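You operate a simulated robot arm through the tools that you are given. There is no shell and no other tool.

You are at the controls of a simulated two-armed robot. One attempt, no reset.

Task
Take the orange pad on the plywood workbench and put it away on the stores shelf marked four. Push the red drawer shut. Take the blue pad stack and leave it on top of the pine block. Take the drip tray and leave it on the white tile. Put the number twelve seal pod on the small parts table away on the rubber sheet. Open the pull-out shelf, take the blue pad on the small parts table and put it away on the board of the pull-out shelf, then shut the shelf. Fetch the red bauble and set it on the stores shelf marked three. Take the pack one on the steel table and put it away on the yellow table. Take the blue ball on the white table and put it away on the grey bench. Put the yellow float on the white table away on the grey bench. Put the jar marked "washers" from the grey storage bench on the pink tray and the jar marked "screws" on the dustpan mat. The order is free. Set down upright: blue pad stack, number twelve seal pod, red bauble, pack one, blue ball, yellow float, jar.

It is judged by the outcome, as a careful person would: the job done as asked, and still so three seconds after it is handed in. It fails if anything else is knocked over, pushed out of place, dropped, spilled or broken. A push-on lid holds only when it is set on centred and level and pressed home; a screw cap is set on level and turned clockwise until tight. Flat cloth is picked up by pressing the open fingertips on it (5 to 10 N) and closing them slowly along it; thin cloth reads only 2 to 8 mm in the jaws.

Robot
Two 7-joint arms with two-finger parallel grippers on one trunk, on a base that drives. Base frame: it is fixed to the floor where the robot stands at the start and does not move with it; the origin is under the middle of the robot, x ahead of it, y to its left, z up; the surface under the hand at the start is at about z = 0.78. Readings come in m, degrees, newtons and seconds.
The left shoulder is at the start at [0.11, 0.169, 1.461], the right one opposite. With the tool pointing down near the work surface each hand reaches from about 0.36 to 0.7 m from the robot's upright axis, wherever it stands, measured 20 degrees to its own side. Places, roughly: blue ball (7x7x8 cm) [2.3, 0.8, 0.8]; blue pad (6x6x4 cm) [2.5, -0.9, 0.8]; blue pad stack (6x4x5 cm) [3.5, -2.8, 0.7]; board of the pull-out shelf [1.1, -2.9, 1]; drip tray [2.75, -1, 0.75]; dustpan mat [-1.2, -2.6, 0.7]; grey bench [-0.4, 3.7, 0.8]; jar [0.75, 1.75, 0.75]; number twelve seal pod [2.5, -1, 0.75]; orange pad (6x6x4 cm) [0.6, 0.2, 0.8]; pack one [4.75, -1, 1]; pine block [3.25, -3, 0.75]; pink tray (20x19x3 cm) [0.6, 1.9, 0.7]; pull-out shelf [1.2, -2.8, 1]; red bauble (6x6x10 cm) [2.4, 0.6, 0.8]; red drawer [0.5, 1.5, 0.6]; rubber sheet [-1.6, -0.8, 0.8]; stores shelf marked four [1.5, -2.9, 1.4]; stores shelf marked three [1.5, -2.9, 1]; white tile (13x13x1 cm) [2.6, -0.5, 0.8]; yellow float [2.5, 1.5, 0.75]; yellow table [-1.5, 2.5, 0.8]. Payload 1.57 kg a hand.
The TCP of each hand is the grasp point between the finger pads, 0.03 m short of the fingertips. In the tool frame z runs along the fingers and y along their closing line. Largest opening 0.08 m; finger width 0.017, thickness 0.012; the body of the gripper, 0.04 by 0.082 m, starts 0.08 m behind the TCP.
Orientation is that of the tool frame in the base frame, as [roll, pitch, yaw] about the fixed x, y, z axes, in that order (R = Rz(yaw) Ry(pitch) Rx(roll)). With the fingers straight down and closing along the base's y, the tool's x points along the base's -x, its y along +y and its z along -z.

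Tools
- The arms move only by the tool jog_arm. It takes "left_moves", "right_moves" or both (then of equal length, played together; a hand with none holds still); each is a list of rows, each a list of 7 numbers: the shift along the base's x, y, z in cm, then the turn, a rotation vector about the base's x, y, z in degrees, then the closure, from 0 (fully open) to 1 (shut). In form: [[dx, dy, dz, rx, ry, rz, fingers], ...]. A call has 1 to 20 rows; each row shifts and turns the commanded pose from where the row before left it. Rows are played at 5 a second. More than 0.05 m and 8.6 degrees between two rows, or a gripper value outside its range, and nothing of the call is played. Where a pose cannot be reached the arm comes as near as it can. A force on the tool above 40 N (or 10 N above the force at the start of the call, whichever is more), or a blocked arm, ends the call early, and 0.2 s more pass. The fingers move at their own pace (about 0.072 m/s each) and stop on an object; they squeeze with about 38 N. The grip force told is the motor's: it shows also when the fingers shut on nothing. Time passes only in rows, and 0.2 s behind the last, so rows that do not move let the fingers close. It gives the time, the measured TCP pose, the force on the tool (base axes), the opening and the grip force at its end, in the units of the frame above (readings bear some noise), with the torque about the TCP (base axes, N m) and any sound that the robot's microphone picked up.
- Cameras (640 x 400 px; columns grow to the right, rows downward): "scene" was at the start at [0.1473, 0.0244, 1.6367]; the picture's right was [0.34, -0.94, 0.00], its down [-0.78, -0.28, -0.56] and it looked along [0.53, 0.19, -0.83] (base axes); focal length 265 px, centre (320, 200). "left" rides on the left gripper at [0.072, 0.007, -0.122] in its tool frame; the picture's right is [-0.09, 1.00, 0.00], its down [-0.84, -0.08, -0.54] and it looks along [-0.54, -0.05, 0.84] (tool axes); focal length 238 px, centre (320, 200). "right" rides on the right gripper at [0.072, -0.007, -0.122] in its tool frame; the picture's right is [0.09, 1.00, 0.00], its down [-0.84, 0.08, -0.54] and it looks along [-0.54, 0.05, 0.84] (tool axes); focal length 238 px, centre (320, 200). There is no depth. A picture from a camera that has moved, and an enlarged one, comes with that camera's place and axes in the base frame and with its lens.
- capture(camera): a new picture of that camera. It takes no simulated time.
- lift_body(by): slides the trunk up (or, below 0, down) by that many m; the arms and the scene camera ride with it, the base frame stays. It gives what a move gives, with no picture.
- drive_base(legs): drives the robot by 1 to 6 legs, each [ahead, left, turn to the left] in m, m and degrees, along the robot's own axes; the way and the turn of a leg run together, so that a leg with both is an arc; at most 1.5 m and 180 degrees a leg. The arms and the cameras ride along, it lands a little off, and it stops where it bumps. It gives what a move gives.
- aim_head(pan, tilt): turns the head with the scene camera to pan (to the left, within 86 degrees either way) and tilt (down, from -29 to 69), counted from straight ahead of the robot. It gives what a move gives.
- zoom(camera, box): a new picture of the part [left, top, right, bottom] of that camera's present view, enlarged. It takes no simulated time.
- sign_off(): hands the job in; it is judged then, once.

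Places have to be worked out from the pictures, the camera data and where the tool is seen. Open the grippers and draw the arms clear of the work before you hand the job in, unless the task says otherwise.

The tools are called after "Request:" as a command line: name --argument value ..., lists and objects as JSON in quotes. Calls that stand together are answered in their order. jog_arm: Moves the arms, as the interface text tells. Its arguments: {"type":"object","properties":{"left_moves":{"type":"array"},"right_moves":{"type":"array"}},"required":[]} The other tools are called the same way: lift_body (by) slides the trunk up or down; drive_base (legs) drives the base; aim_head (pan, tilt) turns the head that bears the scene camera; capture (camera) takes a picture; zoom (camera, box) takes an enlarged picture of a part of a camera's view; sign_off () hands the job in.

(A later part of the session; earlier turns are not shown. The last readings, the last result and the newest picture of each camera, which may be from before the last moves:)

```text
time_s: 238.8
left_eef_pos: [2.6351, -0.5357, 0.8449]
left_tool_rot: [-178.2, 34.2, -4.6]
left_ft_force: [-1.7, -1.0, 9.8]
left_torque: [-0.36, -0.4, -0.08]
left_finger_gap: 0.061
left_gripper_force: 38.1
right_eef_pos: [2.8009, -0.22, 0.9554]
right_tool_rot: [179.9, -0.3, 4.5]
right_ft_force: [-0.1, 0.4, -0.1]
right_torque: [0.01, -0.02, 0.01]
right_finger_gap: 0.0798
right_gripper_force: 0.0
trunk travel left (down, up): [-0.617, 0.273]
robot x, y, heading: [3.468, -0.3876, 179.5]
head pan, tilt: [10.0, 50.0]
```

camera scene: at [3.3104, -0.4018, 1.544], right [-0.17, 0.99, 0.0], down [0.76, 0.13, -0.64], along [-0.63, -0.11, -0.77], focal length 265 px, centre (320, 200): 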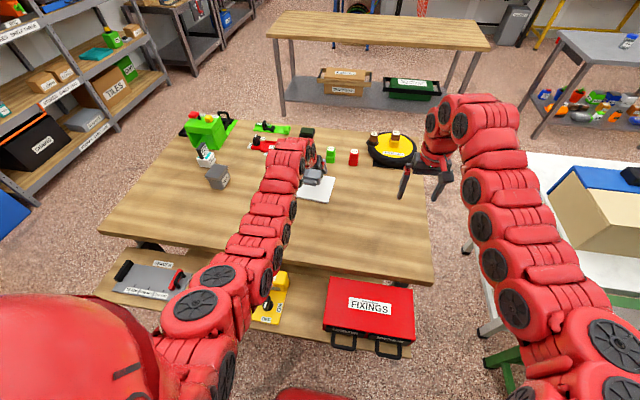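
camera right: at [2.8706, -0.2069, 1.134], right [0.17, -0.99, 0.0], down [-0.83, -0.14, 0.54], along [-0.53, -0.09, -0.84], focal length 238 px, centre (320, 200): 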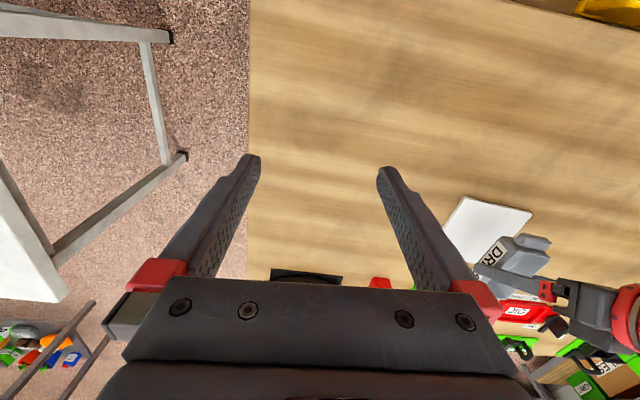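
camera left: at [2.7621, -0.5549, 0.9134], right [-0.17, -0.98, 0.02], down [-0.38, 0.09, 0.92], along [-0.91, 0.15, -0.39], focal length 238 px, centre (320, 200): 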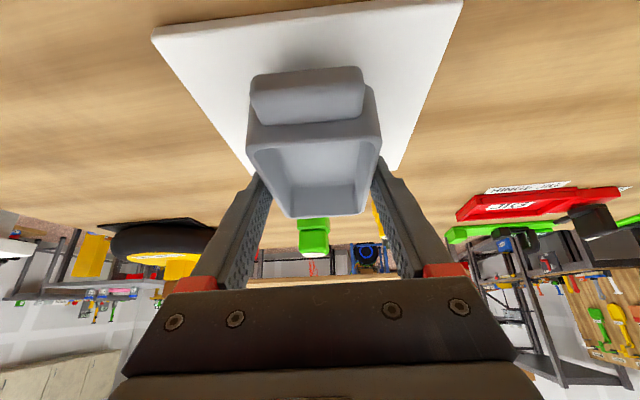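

Contact (10 N). I release and withdraw back along the axis.

Request:
jog_arm --left_moves '[[0, 0, 0, 0, 0, 0, 0.15], [0, 0, 0, 0, 0, 0, 0.02], [0, 0, 0, 0, 0, 0, 0], [1.1, -0.1, 1.7, 0, 0, 0, 0], [2, -0.2, 3, 0, 0, 0, 0], [2, -0.2, 3, 0, 0, 0, 0], [4, 0, 2, 0, 0, 0, 0], [4, 0, 2, 0, 0, 0, 0]]'

Request:
capture --camera "left"

Request:
capture --camera "right"

```text
time_s: 240.7
left_eef_pos: [2.7659, -0.5408, 0.9583]
left_tool_rot: [-178.2, 33.9, -4.6]
left_ft_force: [-0.4, 0.8, 0.6]
left_torque: [-0.02, 0.0, 0.0]
left_finger_gap: 0.08
left_gripper_force: 0.0
right_eef_pos: [2.8012, -0.2209, 0.9556]
right_tool_rot: [179.8, -0.4, 4.4]
right_ft_force: [-0.2, -0.2, -0.3]
right_torque: [0.0, 0.02, 0.0]
right_finger_gap: 0.08
right_gripper_force: 0.0
trunk travel left (down, up): [-0.617, 0.273]
robot x, y, heading: [3.4671, -0.3907, 179.5]
head pan, tilt: [10.0, 50.0]
```

```text
taken
camera left: at [2.8933, -0.5599, 1.0187], right [-0.17, -0.98, 0.03], down [-0.38, 0.09, 0.92], along [-0.91, 0.15, -0.39], focal length 238 px, centre (320, 200)
```

left: 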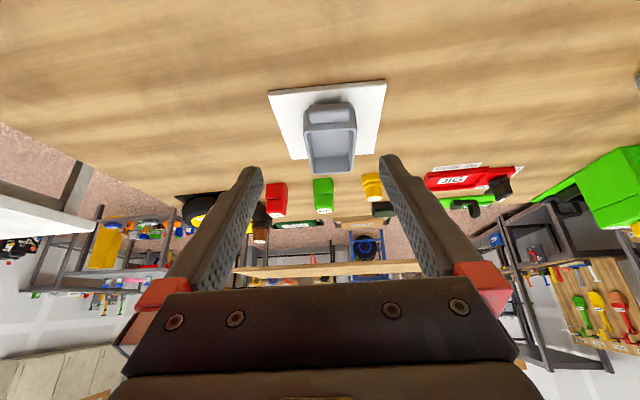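

```text
taken
camera right: at [2.8715, -0.2072, 1.0766], right [0.17, -0.99, 0.0], down [-0.83, -0.14, 0.54], along [-0.53, -0.09, -0.84], focal length 238 px, centre (320, 200)
```

right: 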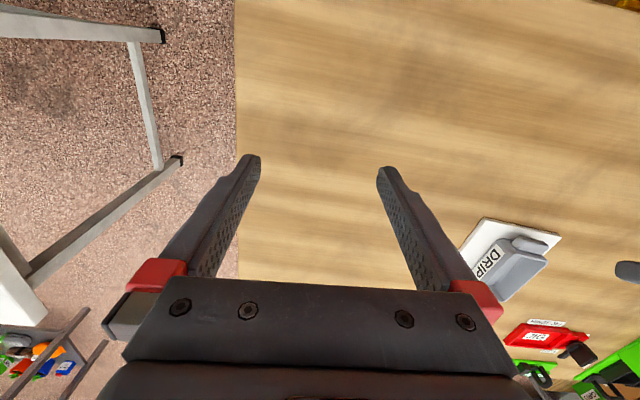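

The drip tray rests on the tile. Next the seal pod: I raise the trunk a bit and strafe left so the left hand faces it from this side.

Request:
lift_body --by 0.08

Request:
drive_base --legs '[[0, 0.46, 0]]'

Request:
capture --camera "left"

Request:
capture --camera "right"

Request:
capture --camera "scene"

```text
time_s: 241.8
left_eef_pos: [2.7667, -0.5394, 1.0368]
left_tool_rot: [-178.1, 33.9, -4.6]
left_ft_force: [-0.1, -0.2, 0.6]
left_torque: [0.05, -0.02, 0.03]
left_finger_gap: 0.0801
left_gripper_force: 0.0
right_eef_pos: [2.8007, -0.2196, 1.0349]
right_tool_rot: [179.9, -0.5, 4.6]
right_ft_force: [-0.2, -1.1, 0.0]
right_torque: [-0.03, -0.01, 0.02]
right_finger_gap: 0.0798
right_gripper_force: 0.0
trunk travel left (down, up): [-0.697, 0.193]
robot x, y, heading: [3.4666, -0.3893, 179.5]
head pan, tilt: [10.0, 50.0]
```

```text
time_s: 244.6
left_eef_pos: [2.7643, -0.9986, 1.0376]
left_tool_rot: [-178.1, 34.0, -4.6]
left_ft_force: [-0.3, -0.4, 0.9]
left_torque: [-0.02, -0.04, -0.03]
left_finger_gap: 0.0802
left_gripper_force: 0.1
right_eef_pos: [2.7965, -0.6795, 1.0343]
right_tool_rot: [179.9, -0.5, 4.5]
right_ft_force: [0.3, 0.1, 0.2]
right_torque: [0.0, 0.0, -0.02]
right_finger_gap: 0.0801
right_gripper_force: 0.1
trunk travel left (down, up): [-0.697, 0.193]
robot x, y, heading: [3.4647, -0.8518, 179.5]
head pan, tilt: [10.0, 50.0]
```

```text
taken
camera left: at [2.8901, -1.0189, 1.0984], right [-0.17, -0.98, 0.02], down [-0.38, 0.09, 0.92], along [-0.91, 0.15, -0.39], focal length 238 px, centre (320, 200)
```

left: 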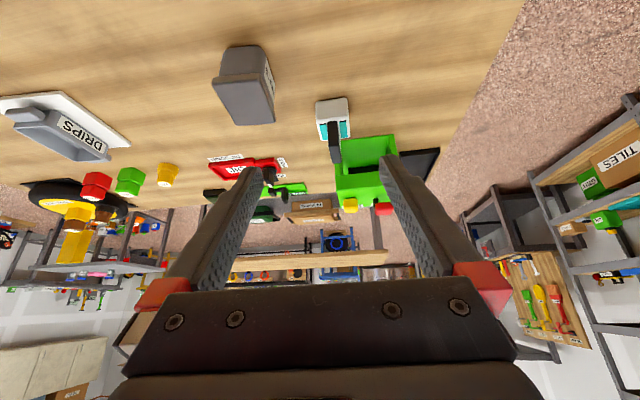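

```text
taken
camera right: at [2.868, -0.6669, 1.1561], right [0.17, -0.99, 0.0], down [-0.83, -0.14, 0.54], along [-0.53, -0.09, -0.84], focal length 238 px, centre (320, 200)
```

right: 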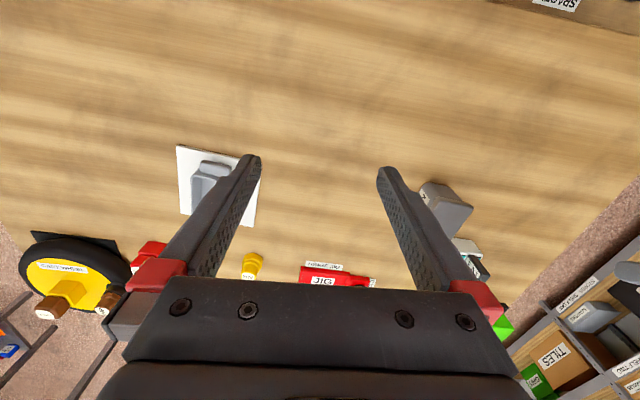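

```text
taken
camera scene: at [3.3079, -0.8616, 1.566], right [-0.17, 0.99, 0.0], down [0.76, 0.13, -0.64], along [-0.63, -0.11, -0.77], focal length 265 px, centre (320, 200)
```

scene: 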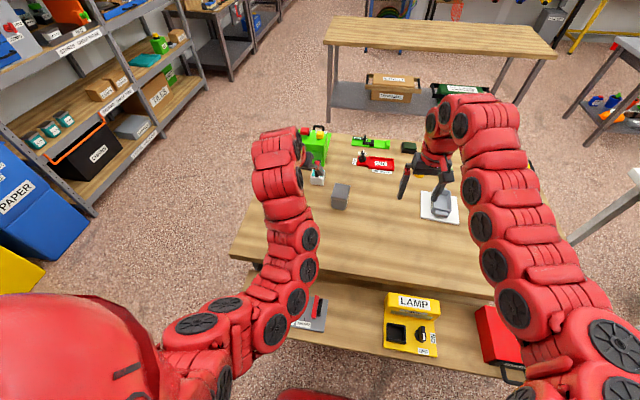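

I zoom on the pod and the dark box from the left wrist camera.

Request:
zoom --camera "left" --box '[200, 30, 440, 210]'

Request:
zoom --camera "left" --box '[300, 80, 380, 180]'

Request:
zoom --camera "scene" --box '[290, 120, 370, 220]'

```text
2.22 times, centred on (320, 120) of left
camera zoom: at [2.8901, -1.0189, 1.0984], right [-0.17, -0.98, 0.02], down [-0.38, 0.09, 0.92], along [-0.91, 0.15, -0.39], focal length 530 px, centre (320, 378)
```

zoom: 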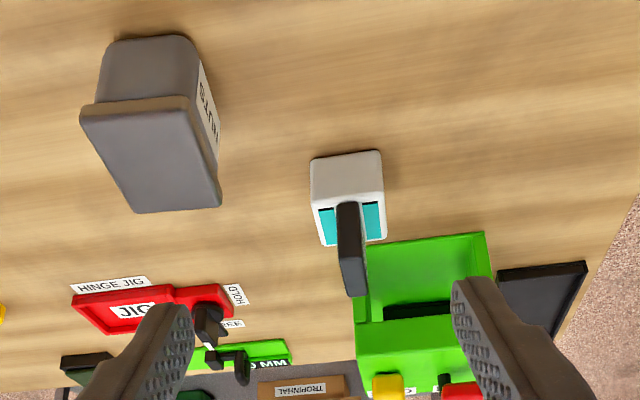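

```text
4.00 times, centred on (340, 130) of left
camera zoom: at [2.8901, -1.0189, 1.0984], right [-0.17, -0.98, 0.02], down [-0.38, 0.09, 0.92], along [-0.91, 0.15, -0.39], focal length 953 px, centre (240, 480)
```

zoom: 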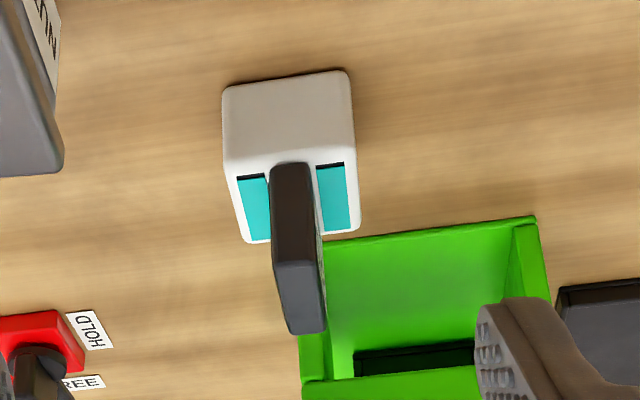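

```text
4.00 times, centred on (330, 170) of scene
camera zoom: at [3.3079, -0.8616, 1.566], right [-0.17, 0.99, 0.0], down [0.76, 0.13, -0.64], along [-0.63, -0.11, -0.77], focal length 1062 px, centre (280, 320)
```

zoom: 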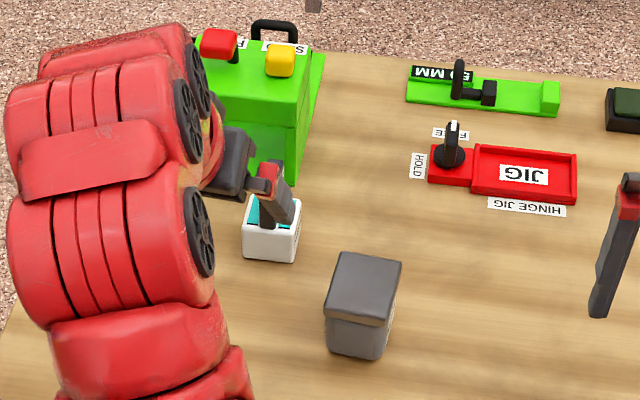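

Pod body centre ≈[2.578, −0.994], z 0.80–0.846, ~4.7 cm wide, aligned with the axes; fin top z≈0.90. I tilt the hand to ~50°, zero the yaw, and lower the trunk for reach.

Request:
jog_arm --left_moves '[[0, 0, 0, -1.6, 8, 2.8, 0.19], [0, 0, 0, 0, 8, 2.8, 0.19], [0, 0, 0, 0, 0, 0, 0.19]]'

Request:
lift_body --by -0.08

Request:
jog_arm --left_moves '[[-4, 0, 0, 0, 0, 0, 0.19], [-4, 0, 0, 0, 0, 0, 0.19], [-3, 0, -1, 0, 0, 0, 0.19], [0, 0, -3, 0, 0, 0, 0.19], [0, 0, 0, 0, 0, 0, 0.19]]'

Request:
capture --camera "left"

```text
time_s: 245.4
left_eef_pos: [2.7624, -0.9997, 1.0369]
left_tool_rot: [178.7, 49.9, -1.0]
left_ft_force: [0.2, -0.6, 0.1]
left_torque: [-0.02, 0.0, 0.02]
left_finger_gap: 0.0645
left_gripper_force: 0.0
right_eef_pos: [2.7982, -0.6801, 1.0336]
right_tool_rot: [179.9, -0.5, 4.6]
right_ft_force: [0.5, -0.1, -0.5]
right_torque: [-0.01, 0.02, -0.02]
right_finger_gap: 0.0801
right_gripper_force: 0.2
trunk travel left (down, up): [-0.697, 0.193]
robot x, y, heading: [3.4595, -0.8474, 179.4]
head pan, tilt: [10.0, 50.0]
```

```text
time_s: 246.6
left_eef_pos: [2.7633, -0.9995, 0.9572]
left_tool_rot: [178.7, 49.8, -1.0]
left_ft_force: [0.1, 0.4, 0.3]
left_torque: [0.05, 0.0, -0.03]
left_finger_gap: 0.0645
left_gripper_force: 0.0
right_eef_pos: [2.796, -0.6807, 0.9544]
right_tool_rot: [179.9, -0.5, 4.5]
right_ft_force: [0.1, -0.6, 0.3]
right_torque: [0.01, -0.03, -0.01]
right_finger_gap: 0.08
right_gripper_force: 0.0
trunk travel left (down, up): [-0.617, 0.273]
robot x, y, heading: [3.4668, -0.8534, 179.5]
head pan, tilt: [10.0, 50.0]
```

```text
time_s: 247.8
left_eef_pos: [2.6535, -0.9996, 0.9175]
left_tool_rot: [178.8, 49.9, -1.0]
left_ft_force: [0.6, -0.1, 0.1]
left_torque: [0.02, 0.01, -0.02]
left_finger_gap: 0.0646
left_gripper_force: 0.1
right_eef_pos: [2.7972, -0.6808, 0.9536]
right_tool_rot: [180.0, -0.5, 4.5]
right_ft_force: [0.1, 0.3, -0.2]
right_torque: [0.03, 0.0, 0.0]
right_finger_gap: 0.0801
right_gripper_force: 0.1
trunk travel left (down, up): [-0.617, 0.273]
robot x, y, heading: [3.4646, -0.8498, 179.3]
head pan, tilt: [10.0, 50.0]
```

```text
taken
camera left: at [2.7935, -1.0045, 0.9406], right [-0.06, -0.99, 0.08], down [-0.13, 0.09, 0.99], along [-0.99, 0.05, -0.13], focal length 238 px, centre (320, 200)
```

left: 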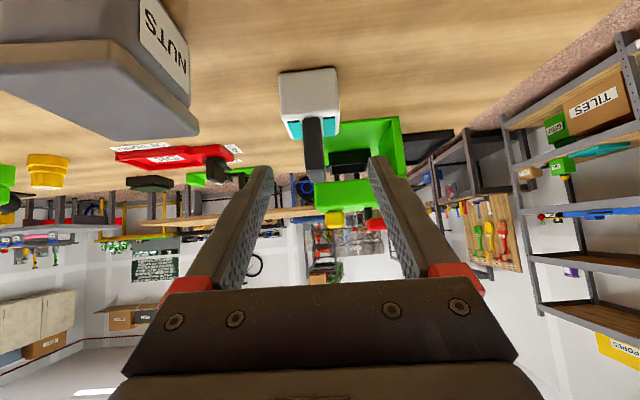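

The pod is aligned between the fingers. I advance along the axis onto it.

Request:
jog_arm --left_moves '[[0, 0.5, -1, 0, 0, 0, 0.19], [-2.6, 0.1, -2.2, 0, 0, 0, 0.19], [-2.6, 0, -2.2, 0, 0, 0, 0.19], [-2.5, 0, -2.1, 0, 0, 0, 0.19], [0, 0, 0, 0, 0, 0, 0.19]]'

Request:
capture --camera "left"

```text
time_s: 248.9
left_eef_pos: [2.5765, -0.9944, 0.8422]
left_tool_rot: [178.8, 50.0, -0.8]
left_ft_force: [0.6, 0.4, 0.5]
left_torque: [0.03, -0.01, 0.03]
left_finger_gap: 0.0652
left_gripper_force: 0.1
right_eef_pos: [2.7978, -0.681, 0.9543]
right_tool_rot: [179.9, -0.5, 4.5]
right_ft_force: [-0.6, -0.7, -0.6]
right_torque: [0.0, 0.01, -0.04]
right_finger_gap: 0.08
right_gripper_force: 0.1
trunk travel left (down, up): [-0.617, 0.273]
robot x, y, heading: [3.4664, -0.8514, 179.9]
head pan, tilt: [10.0, 50.0]
```

```text
taken
camera left: at [2.7165, -0.9996, 0.8665], right [-0.06, -0.99, 0.08], down [-0.12, 0.09, 0.99], along [-0.99, 0.05, -0.13], focal length 238 px, centre (320, 200)
```

left: 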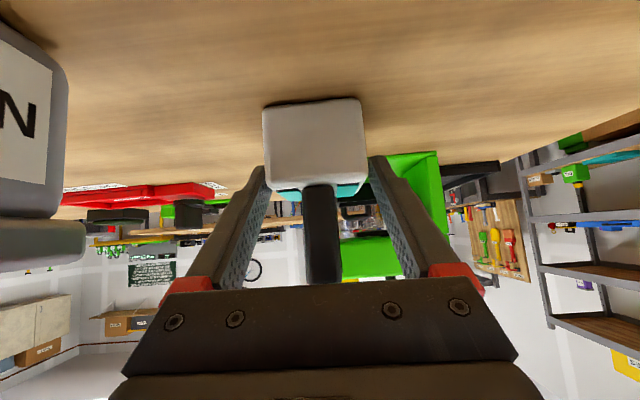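

The pod is between the fingers. I close and lift gently.

Request:
jog_arm --left_moves '[[0, 0, 0, 0, 0, 0, 0.5], [0, 0, 0, 0, 0, 0, 1], [0, 0, 0, 0, 0, 0, 1], [0, 0, 0, 0, 0, 0, 1], [0, 0, 1.5, 0, 0, 0, 1], [0, 0, 3, 0, 0, 0, 1], [0, 0, 3, 0, 0, 0, 1], [0, 0, 0, 0, 0, 0, 1]]'

Request:
capture --camera "left"

```text
time_s: 250.8
left_eef_pos: [2.577, -0.9942, 0.916]
left_tool_rot: [178.7, 49.8, -0.9]
left_ft_force: [0.1, -0.3, -0.8]
left_torque: [0.01, -0.01, 0.0]
left_finger_gap: 0.0514
left_gripper_force: 37.6
right_eef_pos: [2.7968, -0.6809, 0.9532]
right_tool_rot: [180.0, -0.4, 4.6]
right_ft_force: [0.6, -0.4, -0.7]
right_torque: [0.02, 0.0, 0.0]
right_finger_gap: 0.0798
right_gripper_force: 0.0
trunk travel left (down, up): [-0.617, 0.273]
robot x, y, heading: [3.4681, -0.8465, 179.5]
head pan, tilt: [10.0, 50.0]
```

```text
taken
camera left: at [2.7159, -0.9995, 0.9391], right [-0.06, -0.99, 0.08], down [-0.13, 0.09, 0.99], along [-0.99, 0.05, -0.13], focal length 238 px, centre (320, 200)
```

left: 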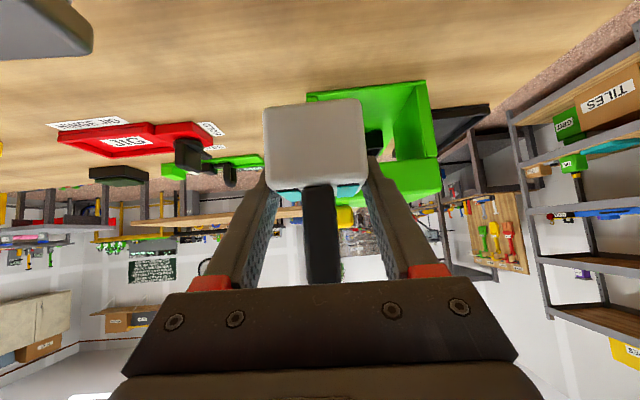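

Pod held securely. I raise the trunk, draw the left hand in, back away, and turn toward the steel table for pack one.

Request:
lift_body --by 0.158

Request:
jog_arm --left_moves '[[4.5, 0, 0, 0, 0, 0, 1], [4.5, 0, 0, 0, 0, 0, 1], [4.5, 0, 0, 0, 0, 0, 1], [4.5, 0, 0, 0, 0, 0, 1], [4, 0, 0, 0, 0, 0, 1], [0, 0, 0, 0, 0, 0, 1]]'

Request:
drive_base --legs '[[-0.25, 0, 0], [0, 0, 90]]'

Request:
aim_head --pan 80 --tilt 30

Request:
capture --camera "scene"

```text
time_s: 252.6
left_eef_pos: [2.5766, -0.9943, 1.0731]
left_tool_rot: [178.7, 49.8, -0.9]
left_ft_force: [-0.3, -0.4, -0.9]
left_torque: [0.02, 0.01, -0.02]
left_finger_gap: 0.0515
left_gripper_force: 38.3
right_eef_pos: [2.7971, -0.6804, 1.1124]
right_tool_rot: [179.9, -0.5, 4.5]
right_ft_force: [-0.9, -0.2, -0.1]
right_torque: [0.02, -0.02, -0.02]
right_finger_gap: 0.0802
right_gripper_force: 0.2
trunk travel left (down, up): [-0.775, 0.115]
robot x, y, heading: [3.4639, -0.8518, 179.8]
head pan, tilt: [10.0, 50.0]
```

```text
time_s: 254.0
left_eef_pos: [2.7964, -0.9919, 1.0742]
left_tool_rot: [178.7, 49.7, -0.9]
left_ft_force: [-0.2, -0.4, -2.5]
left_torque: [0.03, 0.0, -0.04]
left_finger_gap: 0.0512
left_gripper_force: 37.8
right_eef_pos: [2.7968, -0.6796, 1.11]
right_tool_rot: [180.0, -0.5, 4.4]
right_ft_force: [-0.6, 0.1, 0.8]
right_torque: [-0.03, -0.01, -0.02]
right_finger_gap: 0.08
right_gripper_force: 0.2
trunk travel left (down, up): [-0.775, 0.115]
robot x, y, heading: [3.4661, -0.8524, 179.4]
head pan, tilt: [10.0, 50.0]
```

```text
time_s: 259.6
left_eef_pos: [3.8611, -1.5182, 1.0744]
left_tool_rot: [178.7, 49.9, 89.1]
left_ft_force: [-0.3, 1.1, -1.2]
left_torque: [0.04, -0.01, 0.0]
left_finger_gap: 0.0517
left_gripper_force: 37.9
right_eef_pos: [3.5465, -1.5168, 1.1114]
right_tool_rot: [179.9, -0.5, 94.6]
right_ft_force: [-0.3, 0.5, 0.0]
right_torque: [0.0, 0.02, -0.01]
right_finger_gap: 0.08
right_gripper_force: 0.2
trunk travel left (down, up): [-0.775, 0.115]
robot x, y, heading: [3.7131, -0.8503, -90.1]
head pan, tilt: [10.0, 50.0]
```

```text
time_s: 261.0
left_eef_pos: [3.8603, -1.5178, 1.0737]
left_tool_rot: [178.7, 49.7, 89.1]
left_ft_force: [0.9, 0.5, -1.5]
left_torque: [-0.02, 0.01, -0.01]
left_finger_gap: 0.0514
left_gripper_force: 38.3
right_eef_pos: [3.5459, -1.5164, 1.112]
right_tool_rot: [179.9, -0.4, 94.6]
right_ft_force: [0.8, 0.1, -0.5]
right_torque: [0.01, 0.02, 0.03]
right_finger_gap: 0.0799
right_gripper_force: 0.1
trunk travel left (down, up): [-0.775, 0.115]
robot x, y, heading: [3.7143, -0.8506, -90.4]
head pan, tilt: [80.0, 30.0]
```

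```text
taken
camera scene: at [3.8028, -0.947, 1.6735], right [-0.18, -0.98, 0.0], down [-0.49, 0.09, -0.87], along [0.85, -0.15, -0.5], focal length 265 px, centre (320, 200)
```

scene: 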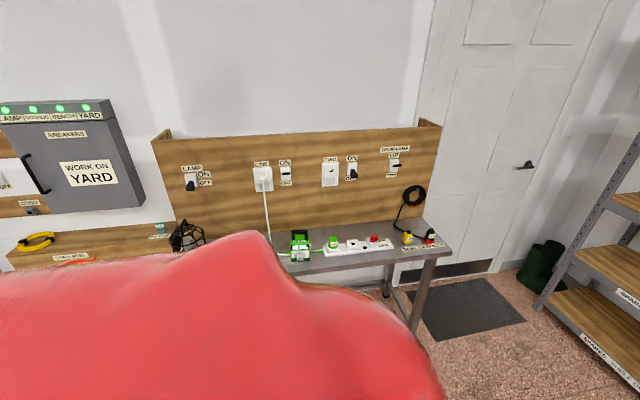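

Pack one is likely among the small packs on the steel table. I turn to face it and look closely.

Request:
drive_base --legs '[[0, 0, 90]]'

Request:
aim_head --pan 0 --tilt 35

Request:
capture --camera "scene"

Request:
zoom --camera "scene" --box '[200, 100, 480, 240]'

```text
time_s: 265.3
left_eef_pos: [4.3819, -0.7016, 1.0737]
left_tool_rot: [178.7, 49.7, 179.2]
left_ft_force: [0.2, 0.1, -2.0]
left_torque: [0.0, 0.01, 0.06]
left_finger_gap: 0.0512
left_gripper_force: 38.4
right_eef_pos: [4.3816, -1.0169, 1.1122]
right_tool_rot: [179.8, -0.5, -175.3]
right_ft_force: [0.2, -0.4, -0.6]
right_torque: [-0.02, -0.03, 0.02]
right_finger_gap: 0.0801
right_gripper_force: 0.0
trunk travel left (down, up): [-0.775, 0.115]
robot x, y, heading: [3.7133, -0.8492, -0.1]
head pan, tilt: [80.0, 30.0]
```

```text
time_s: 266.8
left_eef_pos: [4.3812, -0.7033, 1.0738]
left_tool_rot: [178.7, 49.8, 179.2]
left_ft_force: [0.2, -0.7, -2.6]
left_torque: [-0.02, -0.01, -0.01]
left_finger_gap: 0.0514
left_gripper_force: 37.8
right_eef_pos: [4.3814, -1.0169, 1.1119]
right_tool_rot: [179.9, -0.4, -175.4]
right_ft_force: [-0.7, 0.0, 0.2]
right_torque: [-0.01, 0.0, -0.03]
right_finger_gap: 0.0801
right_gripper_force: 0.2
trunk travel left (down, up): [-0.775, 0.115]
robot x, y, heading: [3.7159, -0.853, -0.1]
head pan, tilt: [0.0, 35.0]
```

```text
taken
camera scene: at [3.8828, -0.8506, 1.6657], right [0.0, -1.0, 0.0], down [-0.57, 0.0, -0.82], along [0.82, 0.0, -0.57], focal length 265 px, centre (320, 200)
```

scene: 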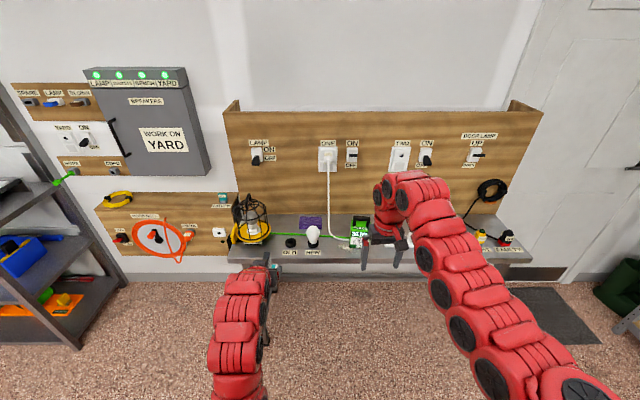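

```text
2.29 times, centred on (340, 170) of scene
camera zoom: at [3.8828, -0.8506, 1.6657], right [0.0, -1.0, 0.0], down [-0.57, 0.0, -0.82], along [0.82, 0.0, -0.57], focal length 607 px, centre (274, 269)
```

zoom: 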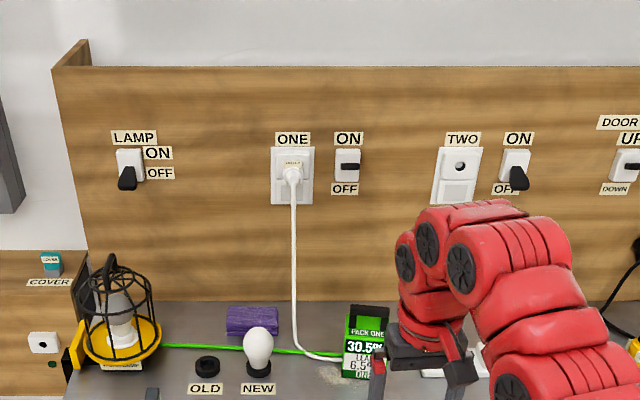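

The green item is labelled "PACK ONE". I look at it with the right wrist camera, and zoom in.

Request:
capture --camera "right"

Request:
capture --camera "left"

Request:
zoom --camera "scene" --box '[330, 205, 390, 255]'

```text
taken
camera right: at [4.3127, -1.0291, 1.2339], right [-0.17, 0.98, 0.0], down [0.83, 0.14, 0.53], along [0.53, 0.1, -0.84], focal length 238 px, centre (320, 200)
```

right: 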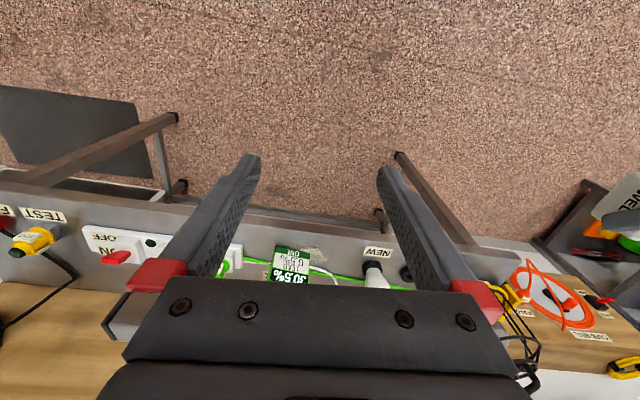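

```text
taken
camera left: at [4.2416, -0.6965, 1.0976], right [0.06, 0.99, 0.09], down [0.13, -0.09, 0.99], along [0.99, -0.04, -0.13], focal length 238 px, centre (320, 200)
```

left: 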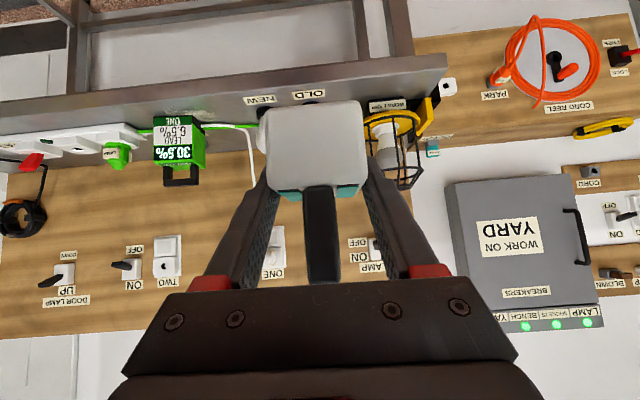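

```text
8.00 times, centred on (360, 230) of scene
camera zoom: at [3.8828, -0.8506, 1.6657], right [0.0, -1.0, 0.0], down [-0.57, 0.0, -0.82], along [0.82, 0.0, -0.57], focal length 2123 px, centre (0, -40)
```

zoom: 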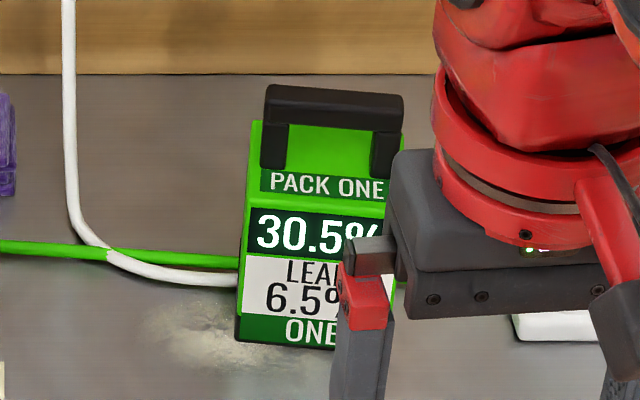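

The pack has a handle on top; cables run past it to the power strip. I shift the right hand aside to see how the cables lie around the pack.

Request:
jog_arm --right_moves '[[0, -4.5, 0, 0, 0, 0, 0], [0, -4.5, 0, 0, 0, 0, 0], [0, -4.5, 0, 0, 0, 0, 0], [0, -4.5, 0, 0, 0, 0, 0]]'

Request:
zoom --camera "scene" --box '[320, 195, 440, 265]'

Request:
zoom --camera "left" --box '[90, 90, 270, 210]'

```text
time_s: 267.8
left_eef_pos: [4.381, -0.7045, 1.0747]
left_tool_rot: [178.6, 49.7, 179.1]
left_ft_force: [-0.1, -0.2, -0.7]
left_torque: [0.0, -0.01, -0.01]
left_finger_gap: 0.0514
left_gripper_force: 37.8
right_eef_pos: [4.3796, -1.198, 1.1119]
right_tool_rot: [179.8, -0.5, -175.3]
right_ft_force: [0.7, -1.0, -0.7]
right_torque: [0.0, 0.0, 0.0]
right_finger_gap: 0.0801
right_gripper_force: 0.1
trunk travel left (down, up): [-0.775, 0.115]
robot x, y, heading: [3.7135, -0.8499, -0.1]
head pan, tilt: [0.0, 35.0]
```

```text
5.33 times, centred on (380, 230) of scene
camera zoom: at [3.8828, -0.8525, 1.6657], right [0.0, -1.0, 0.0], down [-0.57, 0.0, -0.82], along [0.82, 0.0, -0.57], focal length 1416 px, centre (0, 40)
```

zoom: 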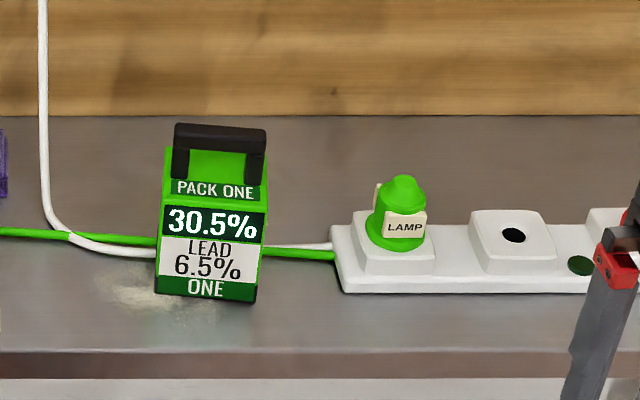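

```text
3.33 times, centred on (180, 150) of left
camera zoom: at [4.2417, -0.6979, 1.0978], right [0.06, 0.99, 0.09], down [0.13, -0.09, 0.99], along [0.99, -0.04, -0.13], focal length 794 px, centre (787, 367)
```

zoom: 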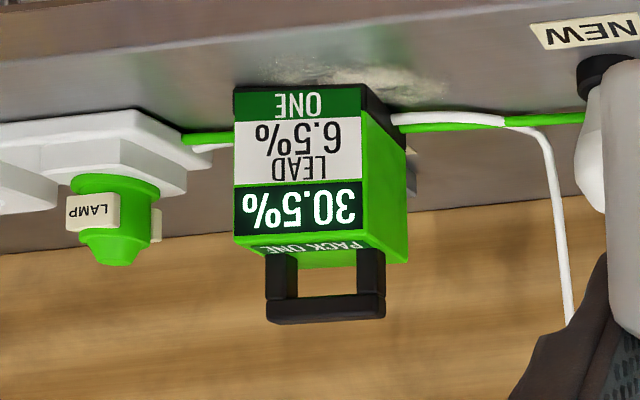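

The pack (≈7.8 cm wide) has a handle bar at about [4.747, −1.022, 0.965]; I'll lift it by that bar. First I raise the left hand with the pod well above the lamp and turn the right tool 90° so it closes along x.

Request:
jog_arm --left_moves '[[0, 0, 4.6, 0, 0, 0, 1], [0, 0, 4.6, 0, 0, 0, 1], [0, 0, 4.6, 0, 0, 0, 1], [0, 0, 4.6, 0, 0, 0, 1], [0, 0, 4.6, 0, 0, 0, 1], [0, 0, 0, 0, 0, 0, 1], [0, 0, 0, 0, 0, 0, 1], [0, 0, 0, 0, 0, 0, 1], [0, 0, 0, 0, 0, 0, 1], [0, 0, 0, 0, 0, 0, 1], [0, 0, 0, 0, 0, 0, 1]]' --right_moves '[[0, 1.5, 0, 0, 0, 8.4, 0], [0, 1.5, 0, 0, 0, 8.4, 0], [0, 1.5, 0, 0, 0, 8.4, 0], [0, 1.5, 0, 0, 0, 8.4, 0], [0, 1.5, 0, 0, 0, 8.4, 0], [0, 1.5, 0, 0, 0, 8.4, 0], [0, 1.5, 0, 0, 0, 8.4, 0], [0, 1.5, 0, 0, 0, 8.4, 0], [0, 1.5, 0, 0, 0, 8.4, 0], [0, 1.5, 0, 0, 0, 8.4, 0], [0, 1, 0, 0, 0, 1.4, 0]]'

Request:
capture --camera "scene"

Request:
capture --camera "right"

```text
time_s: 270.2
left_eef_pos: [4.3824, -0.7021, 1.3014]
left_tool_rot: [178.7, 49.9, 179.3]
left_ft_force: [0.2, 0.1, -1.9]
left_torque: [0.03, -0.02, -0.01]
left_finger_gap: 0.0516
left_gripper_force: 38.6
right_eef_pos: [4.3818, -1.0366, 1.1111]
right_tool_rot: [179.9, -0.6, -89.8]
right_ft_force: [0.0, 0.1, -0.1]
right_torque: [0.02, 0.01, 0.02]
right_finger_gap: 0.0799
right_gripper_force: 0.0
trunk travel left (down, up): [-0.775, 0.115]
robot x, y, heading: [3.7112, -0.8486, -0.2]
head pan, tilt: [0.0, 35.0]
```

```text
taken
camera scene: at [3.8828, -0.8504, 1.6657], right [0.0, -1.0, 0.0], down [-0.57, 0.0, -0.82], along [0.82, 0.0, -0.57], focal length 265 px, centre (320, 200)
```

scene: 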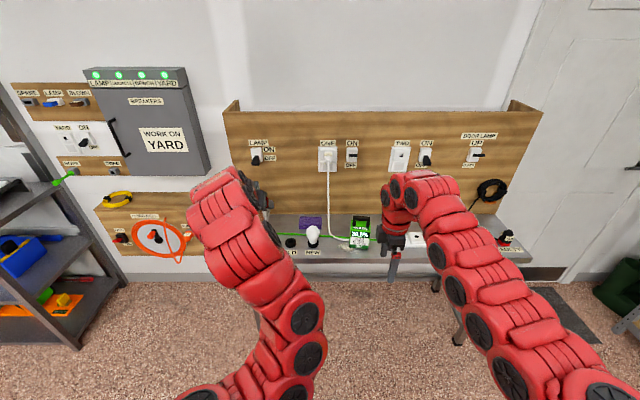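

```text
taken
camera right: at [4.3895, -1.1071, 1.2339], right [-1.0, -0.1, 0.0], down [-0.08, 0.84, 0.54], along [-0.05, 0.53, -0.84], focal length 238 px, centre (320, 200)
```

right: 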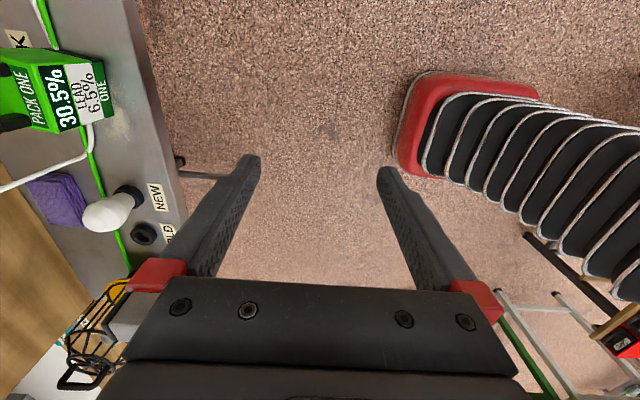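

Both ready. I drive 0.31 m ahead and check alignment over the handle.

Request:
drive_base --legs '[[0.31, 0, 0]]'

Request:
capture --camera "right"

Request:
aim_head --pan -5 --tilt 50

Request:
capture --camera "scene"

```text
time_s: 272.3
left_eef_pos: [4.6911, -0.701, 1.302]
left_tool_rot: [178.7, 49.9, 179.4]
left_ft_force: [-0.5, -1.2, -1.4]
left_torque: [0.02, 0.0, 0.04]
left_finger_gap: 0.0513
left_gripper_force: 38.3
right_eef_pos: [4.6923, -1.0367, 1.1123]
right_tool_rot: [179.9, -0.5, -89.8]
right_ft_force: [0.1, -0.8, 0.1]
right_torque: [-0.01, 0.0, -0.01]
right_finger_gap: 0.0798
right_gripper_force: 0.2
trunk travel left (down, up): [-0.775, 0.115]
robot x, y, heading: [4.0215, -0.8512, 0.2]
head pan, tilt: [0.0, 35.0]
```

```text
taken
camera right: at [4.6991, -1.1064, 1.2344], right [-1.0, -0.1, 0.0], down [-0.08, 0.84, 0.54], along [-0.05, 0.53, -0.84], focal length 238 px, centre (320, 200)
```

right: 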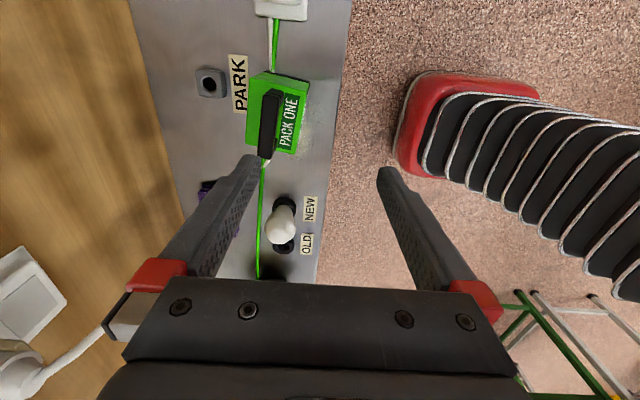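

```text
time_s: 273.1
left_eef_pos: [4.6925, -0.7011, 1.3004]
left_tool_rot: [178.7, 49.8, 179.3]
left_ft_force: [0.1, -0.4, -1.4]
left_torque: [-0.02, 0.02, -0.02]
left_finger_gap: 0.0514
left_gripper_force: 38.1
right_eef_pos: [4.6929, -1.0356, 1.1115]
right_tool_rot: [179.8, -0.5, -89.8]
right_ft_force: [0.7, 0.4, -0.3]
right_torque: [0.0, -0.03, -0.03]
right_finger_gap: 0.0797
right_gripper_force: 0.2
trunk travel left (down, up): [-0.775, 0.115]
robot x, y, heading: [4.0217, -0.8513, -0.2]
head pan, tilt: [-5.0, 50.0]
```

```text
taken
camera scene: at [4.182, -0.8572, 1.6439], right [-0.09, -1.0, 0.0], down [-0.76, 0.07, -0.64], along [0.64, -0.06, -0.77], focal length 265 px, centre (320, 200)
```

scene: 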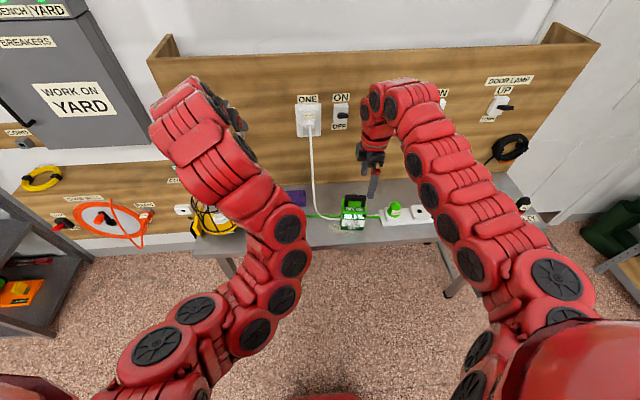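

The handle bar is centred at ≈[4.747, −1.028]. I move over it, with the fingers half open.

Request:
jog_arm --right_moves '[[2.7, 0.4, 0, 0, 0, 0, 0.2], [2.7, 0.5, 0, 0, 0, 0, 0.2], [0, 0, -3, 0, 0, 0, 0.2], [0, 0, -3, 0, 0, 0, 0.2], [0, 0, 0, 0, 0, 0, 0.2]]'

Request:
capture --camera "right"

Request:
zoom --camera "scene" --box '[310, 130, 430, 240]'

```text
time_s: 274.2
left_eef_pos: [4.6922, -0.7006, 1.3012]
left_tool_rot: [178.7, 49.8, 179.3]
left_ft_force: [-0.2, 0.5, -1.7]
left_torque: [0.0, -0.01, -0.01]
left_finger_gap: 0.0513
left_gripper_force: 38.0
right_eef_pos: [4.746, -1.0269, 1.0536]
right_tool_rot: [179.9, -0.6, -89.8]
right_ft_force: [0.1, -0.2, -0.5]
right_torque: [0.02, 0.01, -0.01]
right_finger_gap: 0.064
right_gripper_force: 0.0
trunk travel left (down, up): [-0.775, 0.115]
robot x, y, heading: [4.0262, -0.8477, 0.1]
head pan, tilt: [-5.0, 50.0]
```

```text
taken
camera right: at [4.7538, -1.097, 1.1754], right [-1.0, -0.1, 0.0], down [-0.08, 0.84, 0.54], along [-0.05, 0.53, -0.84], focal length 238 px, centre (320, 200)
```

right: 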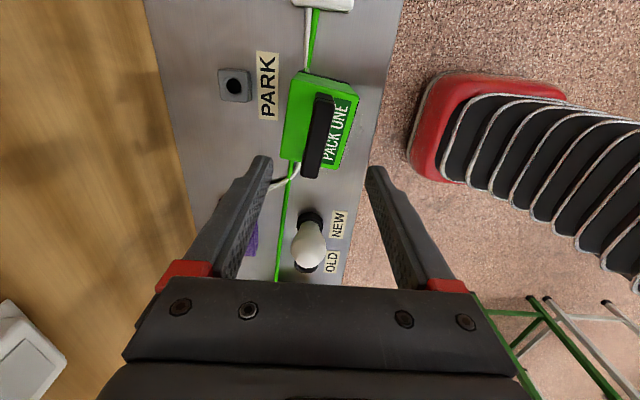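

```text
3.64 times, centred on (370, 185) of scene
camera zoom: at [4.1811, -0.8568, 1.644], right [-0.09, -1.0, 0.0], down [-0.76, 0.07, -0.64], along [0.64, -0.06, -0.77], focal length 965 px, centre (138, 254)
```

zoom: 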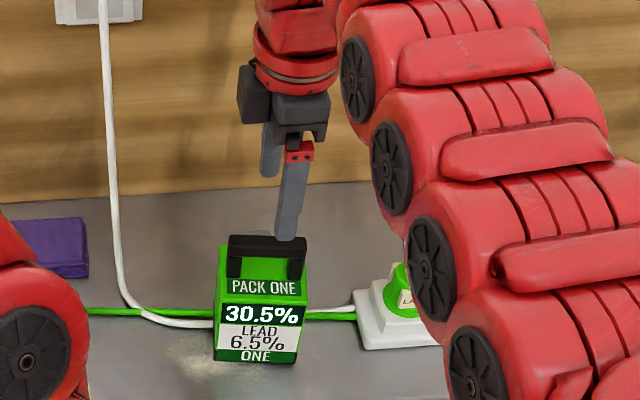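

The bar is yawed about −6°. I align to it and lower so the bar is between the fingers.

Request:
jog_arm --right_moves '[[0.5, -0.3, 0, 0, 0, -6, 0.2], [0, 0, -2.5, 0, 0, 0, 0.2], [0, 0, -2.5, 0, 0, 0, 0.2], [0, 0, -2, 0, 0, 0, 0.2], [0, 0, -1.2, 0, 0, 0, 0.2], [0, 0, 0, 0, 0, 0, 0.2]]'

Request:
capture --camera "right"

Request:
zoom --camera "scene" --box '[310, 150, 430, 240]'

```text
time_s: 275.6
left_eef_pos: [4.6929, -0.7004, 1.3021]
left_tool_rot: [178.7, 49.8, 179.4]
left_ft_force: [-0.7, 0.3, -1.6]
left_torque: [0.02, 0.04, 0.0]
left_finger_gap: 0.0516
left_gripper_force: 37.8
right_eef_pos: [4.7453, -1.0285, 0.98]
right_tool_rot: [180.0, -0.5, -95.8]
right_ft_force: [0.8, 0.8, -0.7]
right_torque: [-0.02, 0.01, -0.01]
right_finger_gap: 0.0639
right_gripper_force: 0.0
right hand out of reach, approached as far as the arm can: row 3
trunk travel left (down, up): [-0.775, 0.115]
robot x, y, heading: [4.0222, -0.855, -0.3]
head pan, tilt: [-5.0, 50.0]
```

```text
taken
camera right: at [4.7452, -1.0983, 1.1015], right [-1.0, 0.01, 0.0], down [0.01, 0.84, 0.53], along [0.0, 0.53, -0.84], focal length 238 px, centre (320, 200)
```

right: 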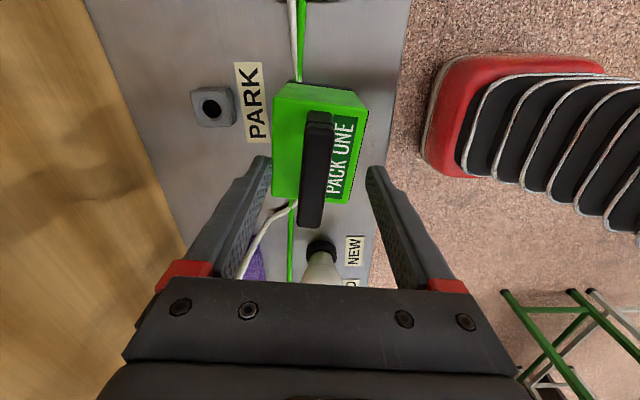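

```text
4.44 times, centred on (370, 195) of scene
camera zoom: at [4.1809, -0.8565, 1.644], right [-0.09, -1.0, 0.0], down [-0.76, 0.07, -0.64], along [0.64, -0.06, -0.77], focal length 1180 px, centre (98, 222)
```

zoom: 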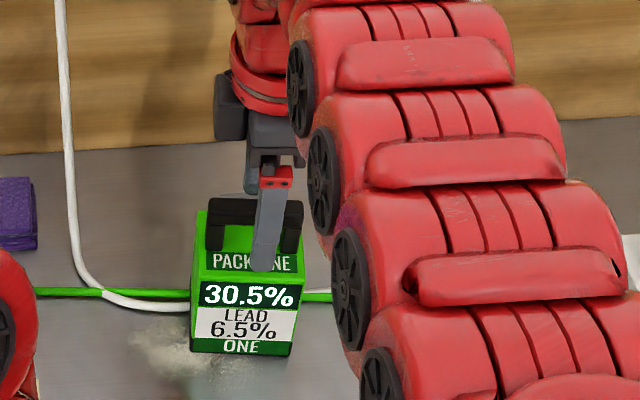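

The bar is centred between the fingers. I lower 1.3 cm more and close.

Request:
jog_arm --right_moves '[[0, 0, -0.7, 0, 0, 0, 0.2], [0, 0, -0.6, 0, 0, 0, 0.2], [0, 0, 0, 0, 0, 0, 0.5], [0, 0, 0, 0, 0, 0, 1], [0, 0, 0, 0, 0, 0, 1], [0, 0, 0, 0, 0, 0, 1]]'

Request:
capture --camera "right"

```text
time_s: 277.1
left_eef_pos: [4.6931, -0.7014, 1.3012]
left_tool_rot: [178.8, 49.8, 179.5]
left_ft_force: [0.2, 0.1, -0.5]
left_torque: [0.04, 0.03, -0.02]
left_finger_gap: 0.0516
left_gripper_force: 37.7
right_eef_pos: [4.7394, -1.0287, 0.9661]
right_tool_rot: [179.8, -0.5, -95.9]
right_ft_force: [-0.4, 0.4, -0.1]
right_torque: [0.08, -0.07, 0.01]
right_finger_gap: 0.018
right_gripper_force: 33.0
right hand out of reach, approached as far as the arm can: row 2
trunk travel left (down, up): [-0.775, 0.115]
robot x, y, heading: [4.027, -0.8515, -0.1]
head pan, tilt: [-5.0, 50.0]
```

```text
taken
camera right: at [4.7409, -1.0992, 1.0885], right [-1.0, 0.01, 0.0], down [0.01, 0.84, 0.54], along [0.0, 0.54, -0.84], focal length 238 px, centre (320, 200)
```

right: 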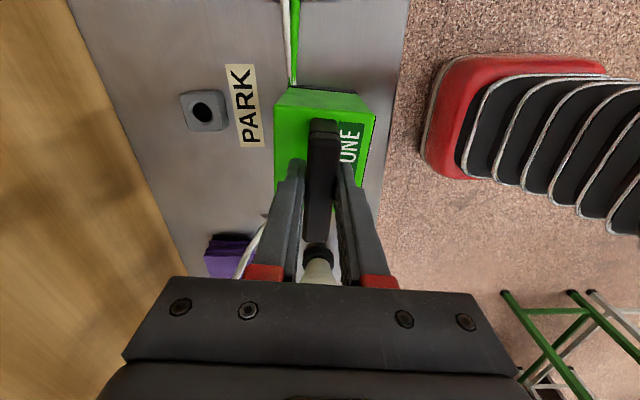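

The bar is gripped (1.8 cm). I lift straight up with the trunk and check.

Request:
lift_body --by 0.05

Request:
capture --camera "right"

Request:
zoom --camera "scene" --box '[310, 150, 430, 240]'

```text
time_s: 278.0
left_eef_pos: [4.6937, -0.7022, 1.3519]
left_tool_rot: [178.7, 49.8, 179.4]
left_ft_force: [0.3, 0.2, -1.8]
left_torque: [-0.02, 0.0, 0.0]
left_finger_gap: 0.0514
left_gripper_force: 38.5
right_eef_pos: [4.7396, -1.0277, 1.0158]
right_tool_rot: [179.7, -0.6, -95.9]
right_ft_force: [-0.3, 0.3, -8.0]
right_torque: [-0.02, 0.03, 0.02]
right_finger_gap: 0.0179
right_gripper_force: 32.6
trunk travel left (down, up): [-0.825, 0.065]
robot x, y, heading: [4.0264, -0.8493, 0.1]
head pan, tilt: [-5.0, 50.0]
```

```text
taken
camera right: at [4.7417, -1.0993, 1.1382], right [-1.0, 0.01, 0.0], down [0.01, 0.84, 0.54], along [0.0, 0.54, -0.84], focal length 238 px, centre (320, 200)
```

right: 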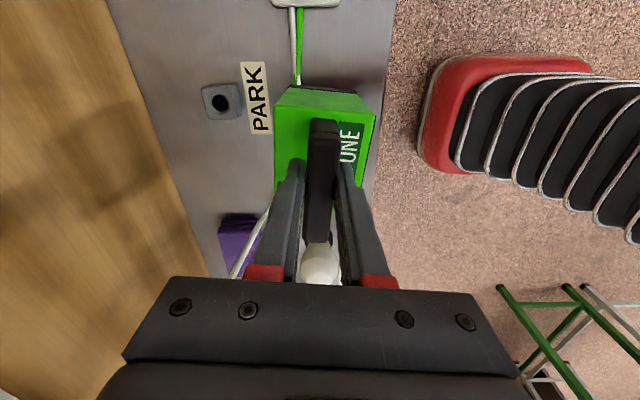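

```text
4.44 times, centred on (370, 195) of scene
camera zoom: at [4.1831, -0.8575, 1.6937], right [-0.09, -1.0, 0.0], down [-0.76, 0.07, -0.64], along [0.64, -0.06, -0.77], focal length 1180 px, centre (98, 222)
```

zoom: 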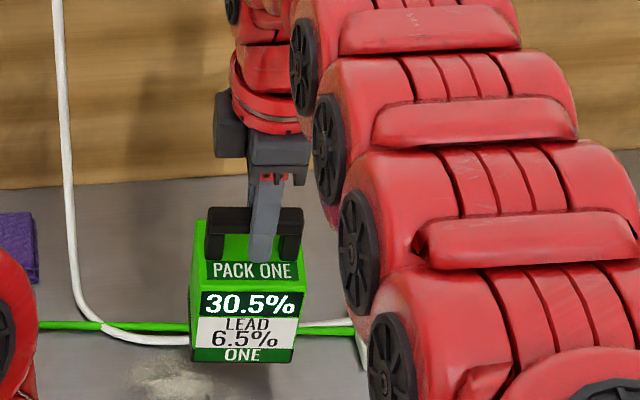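

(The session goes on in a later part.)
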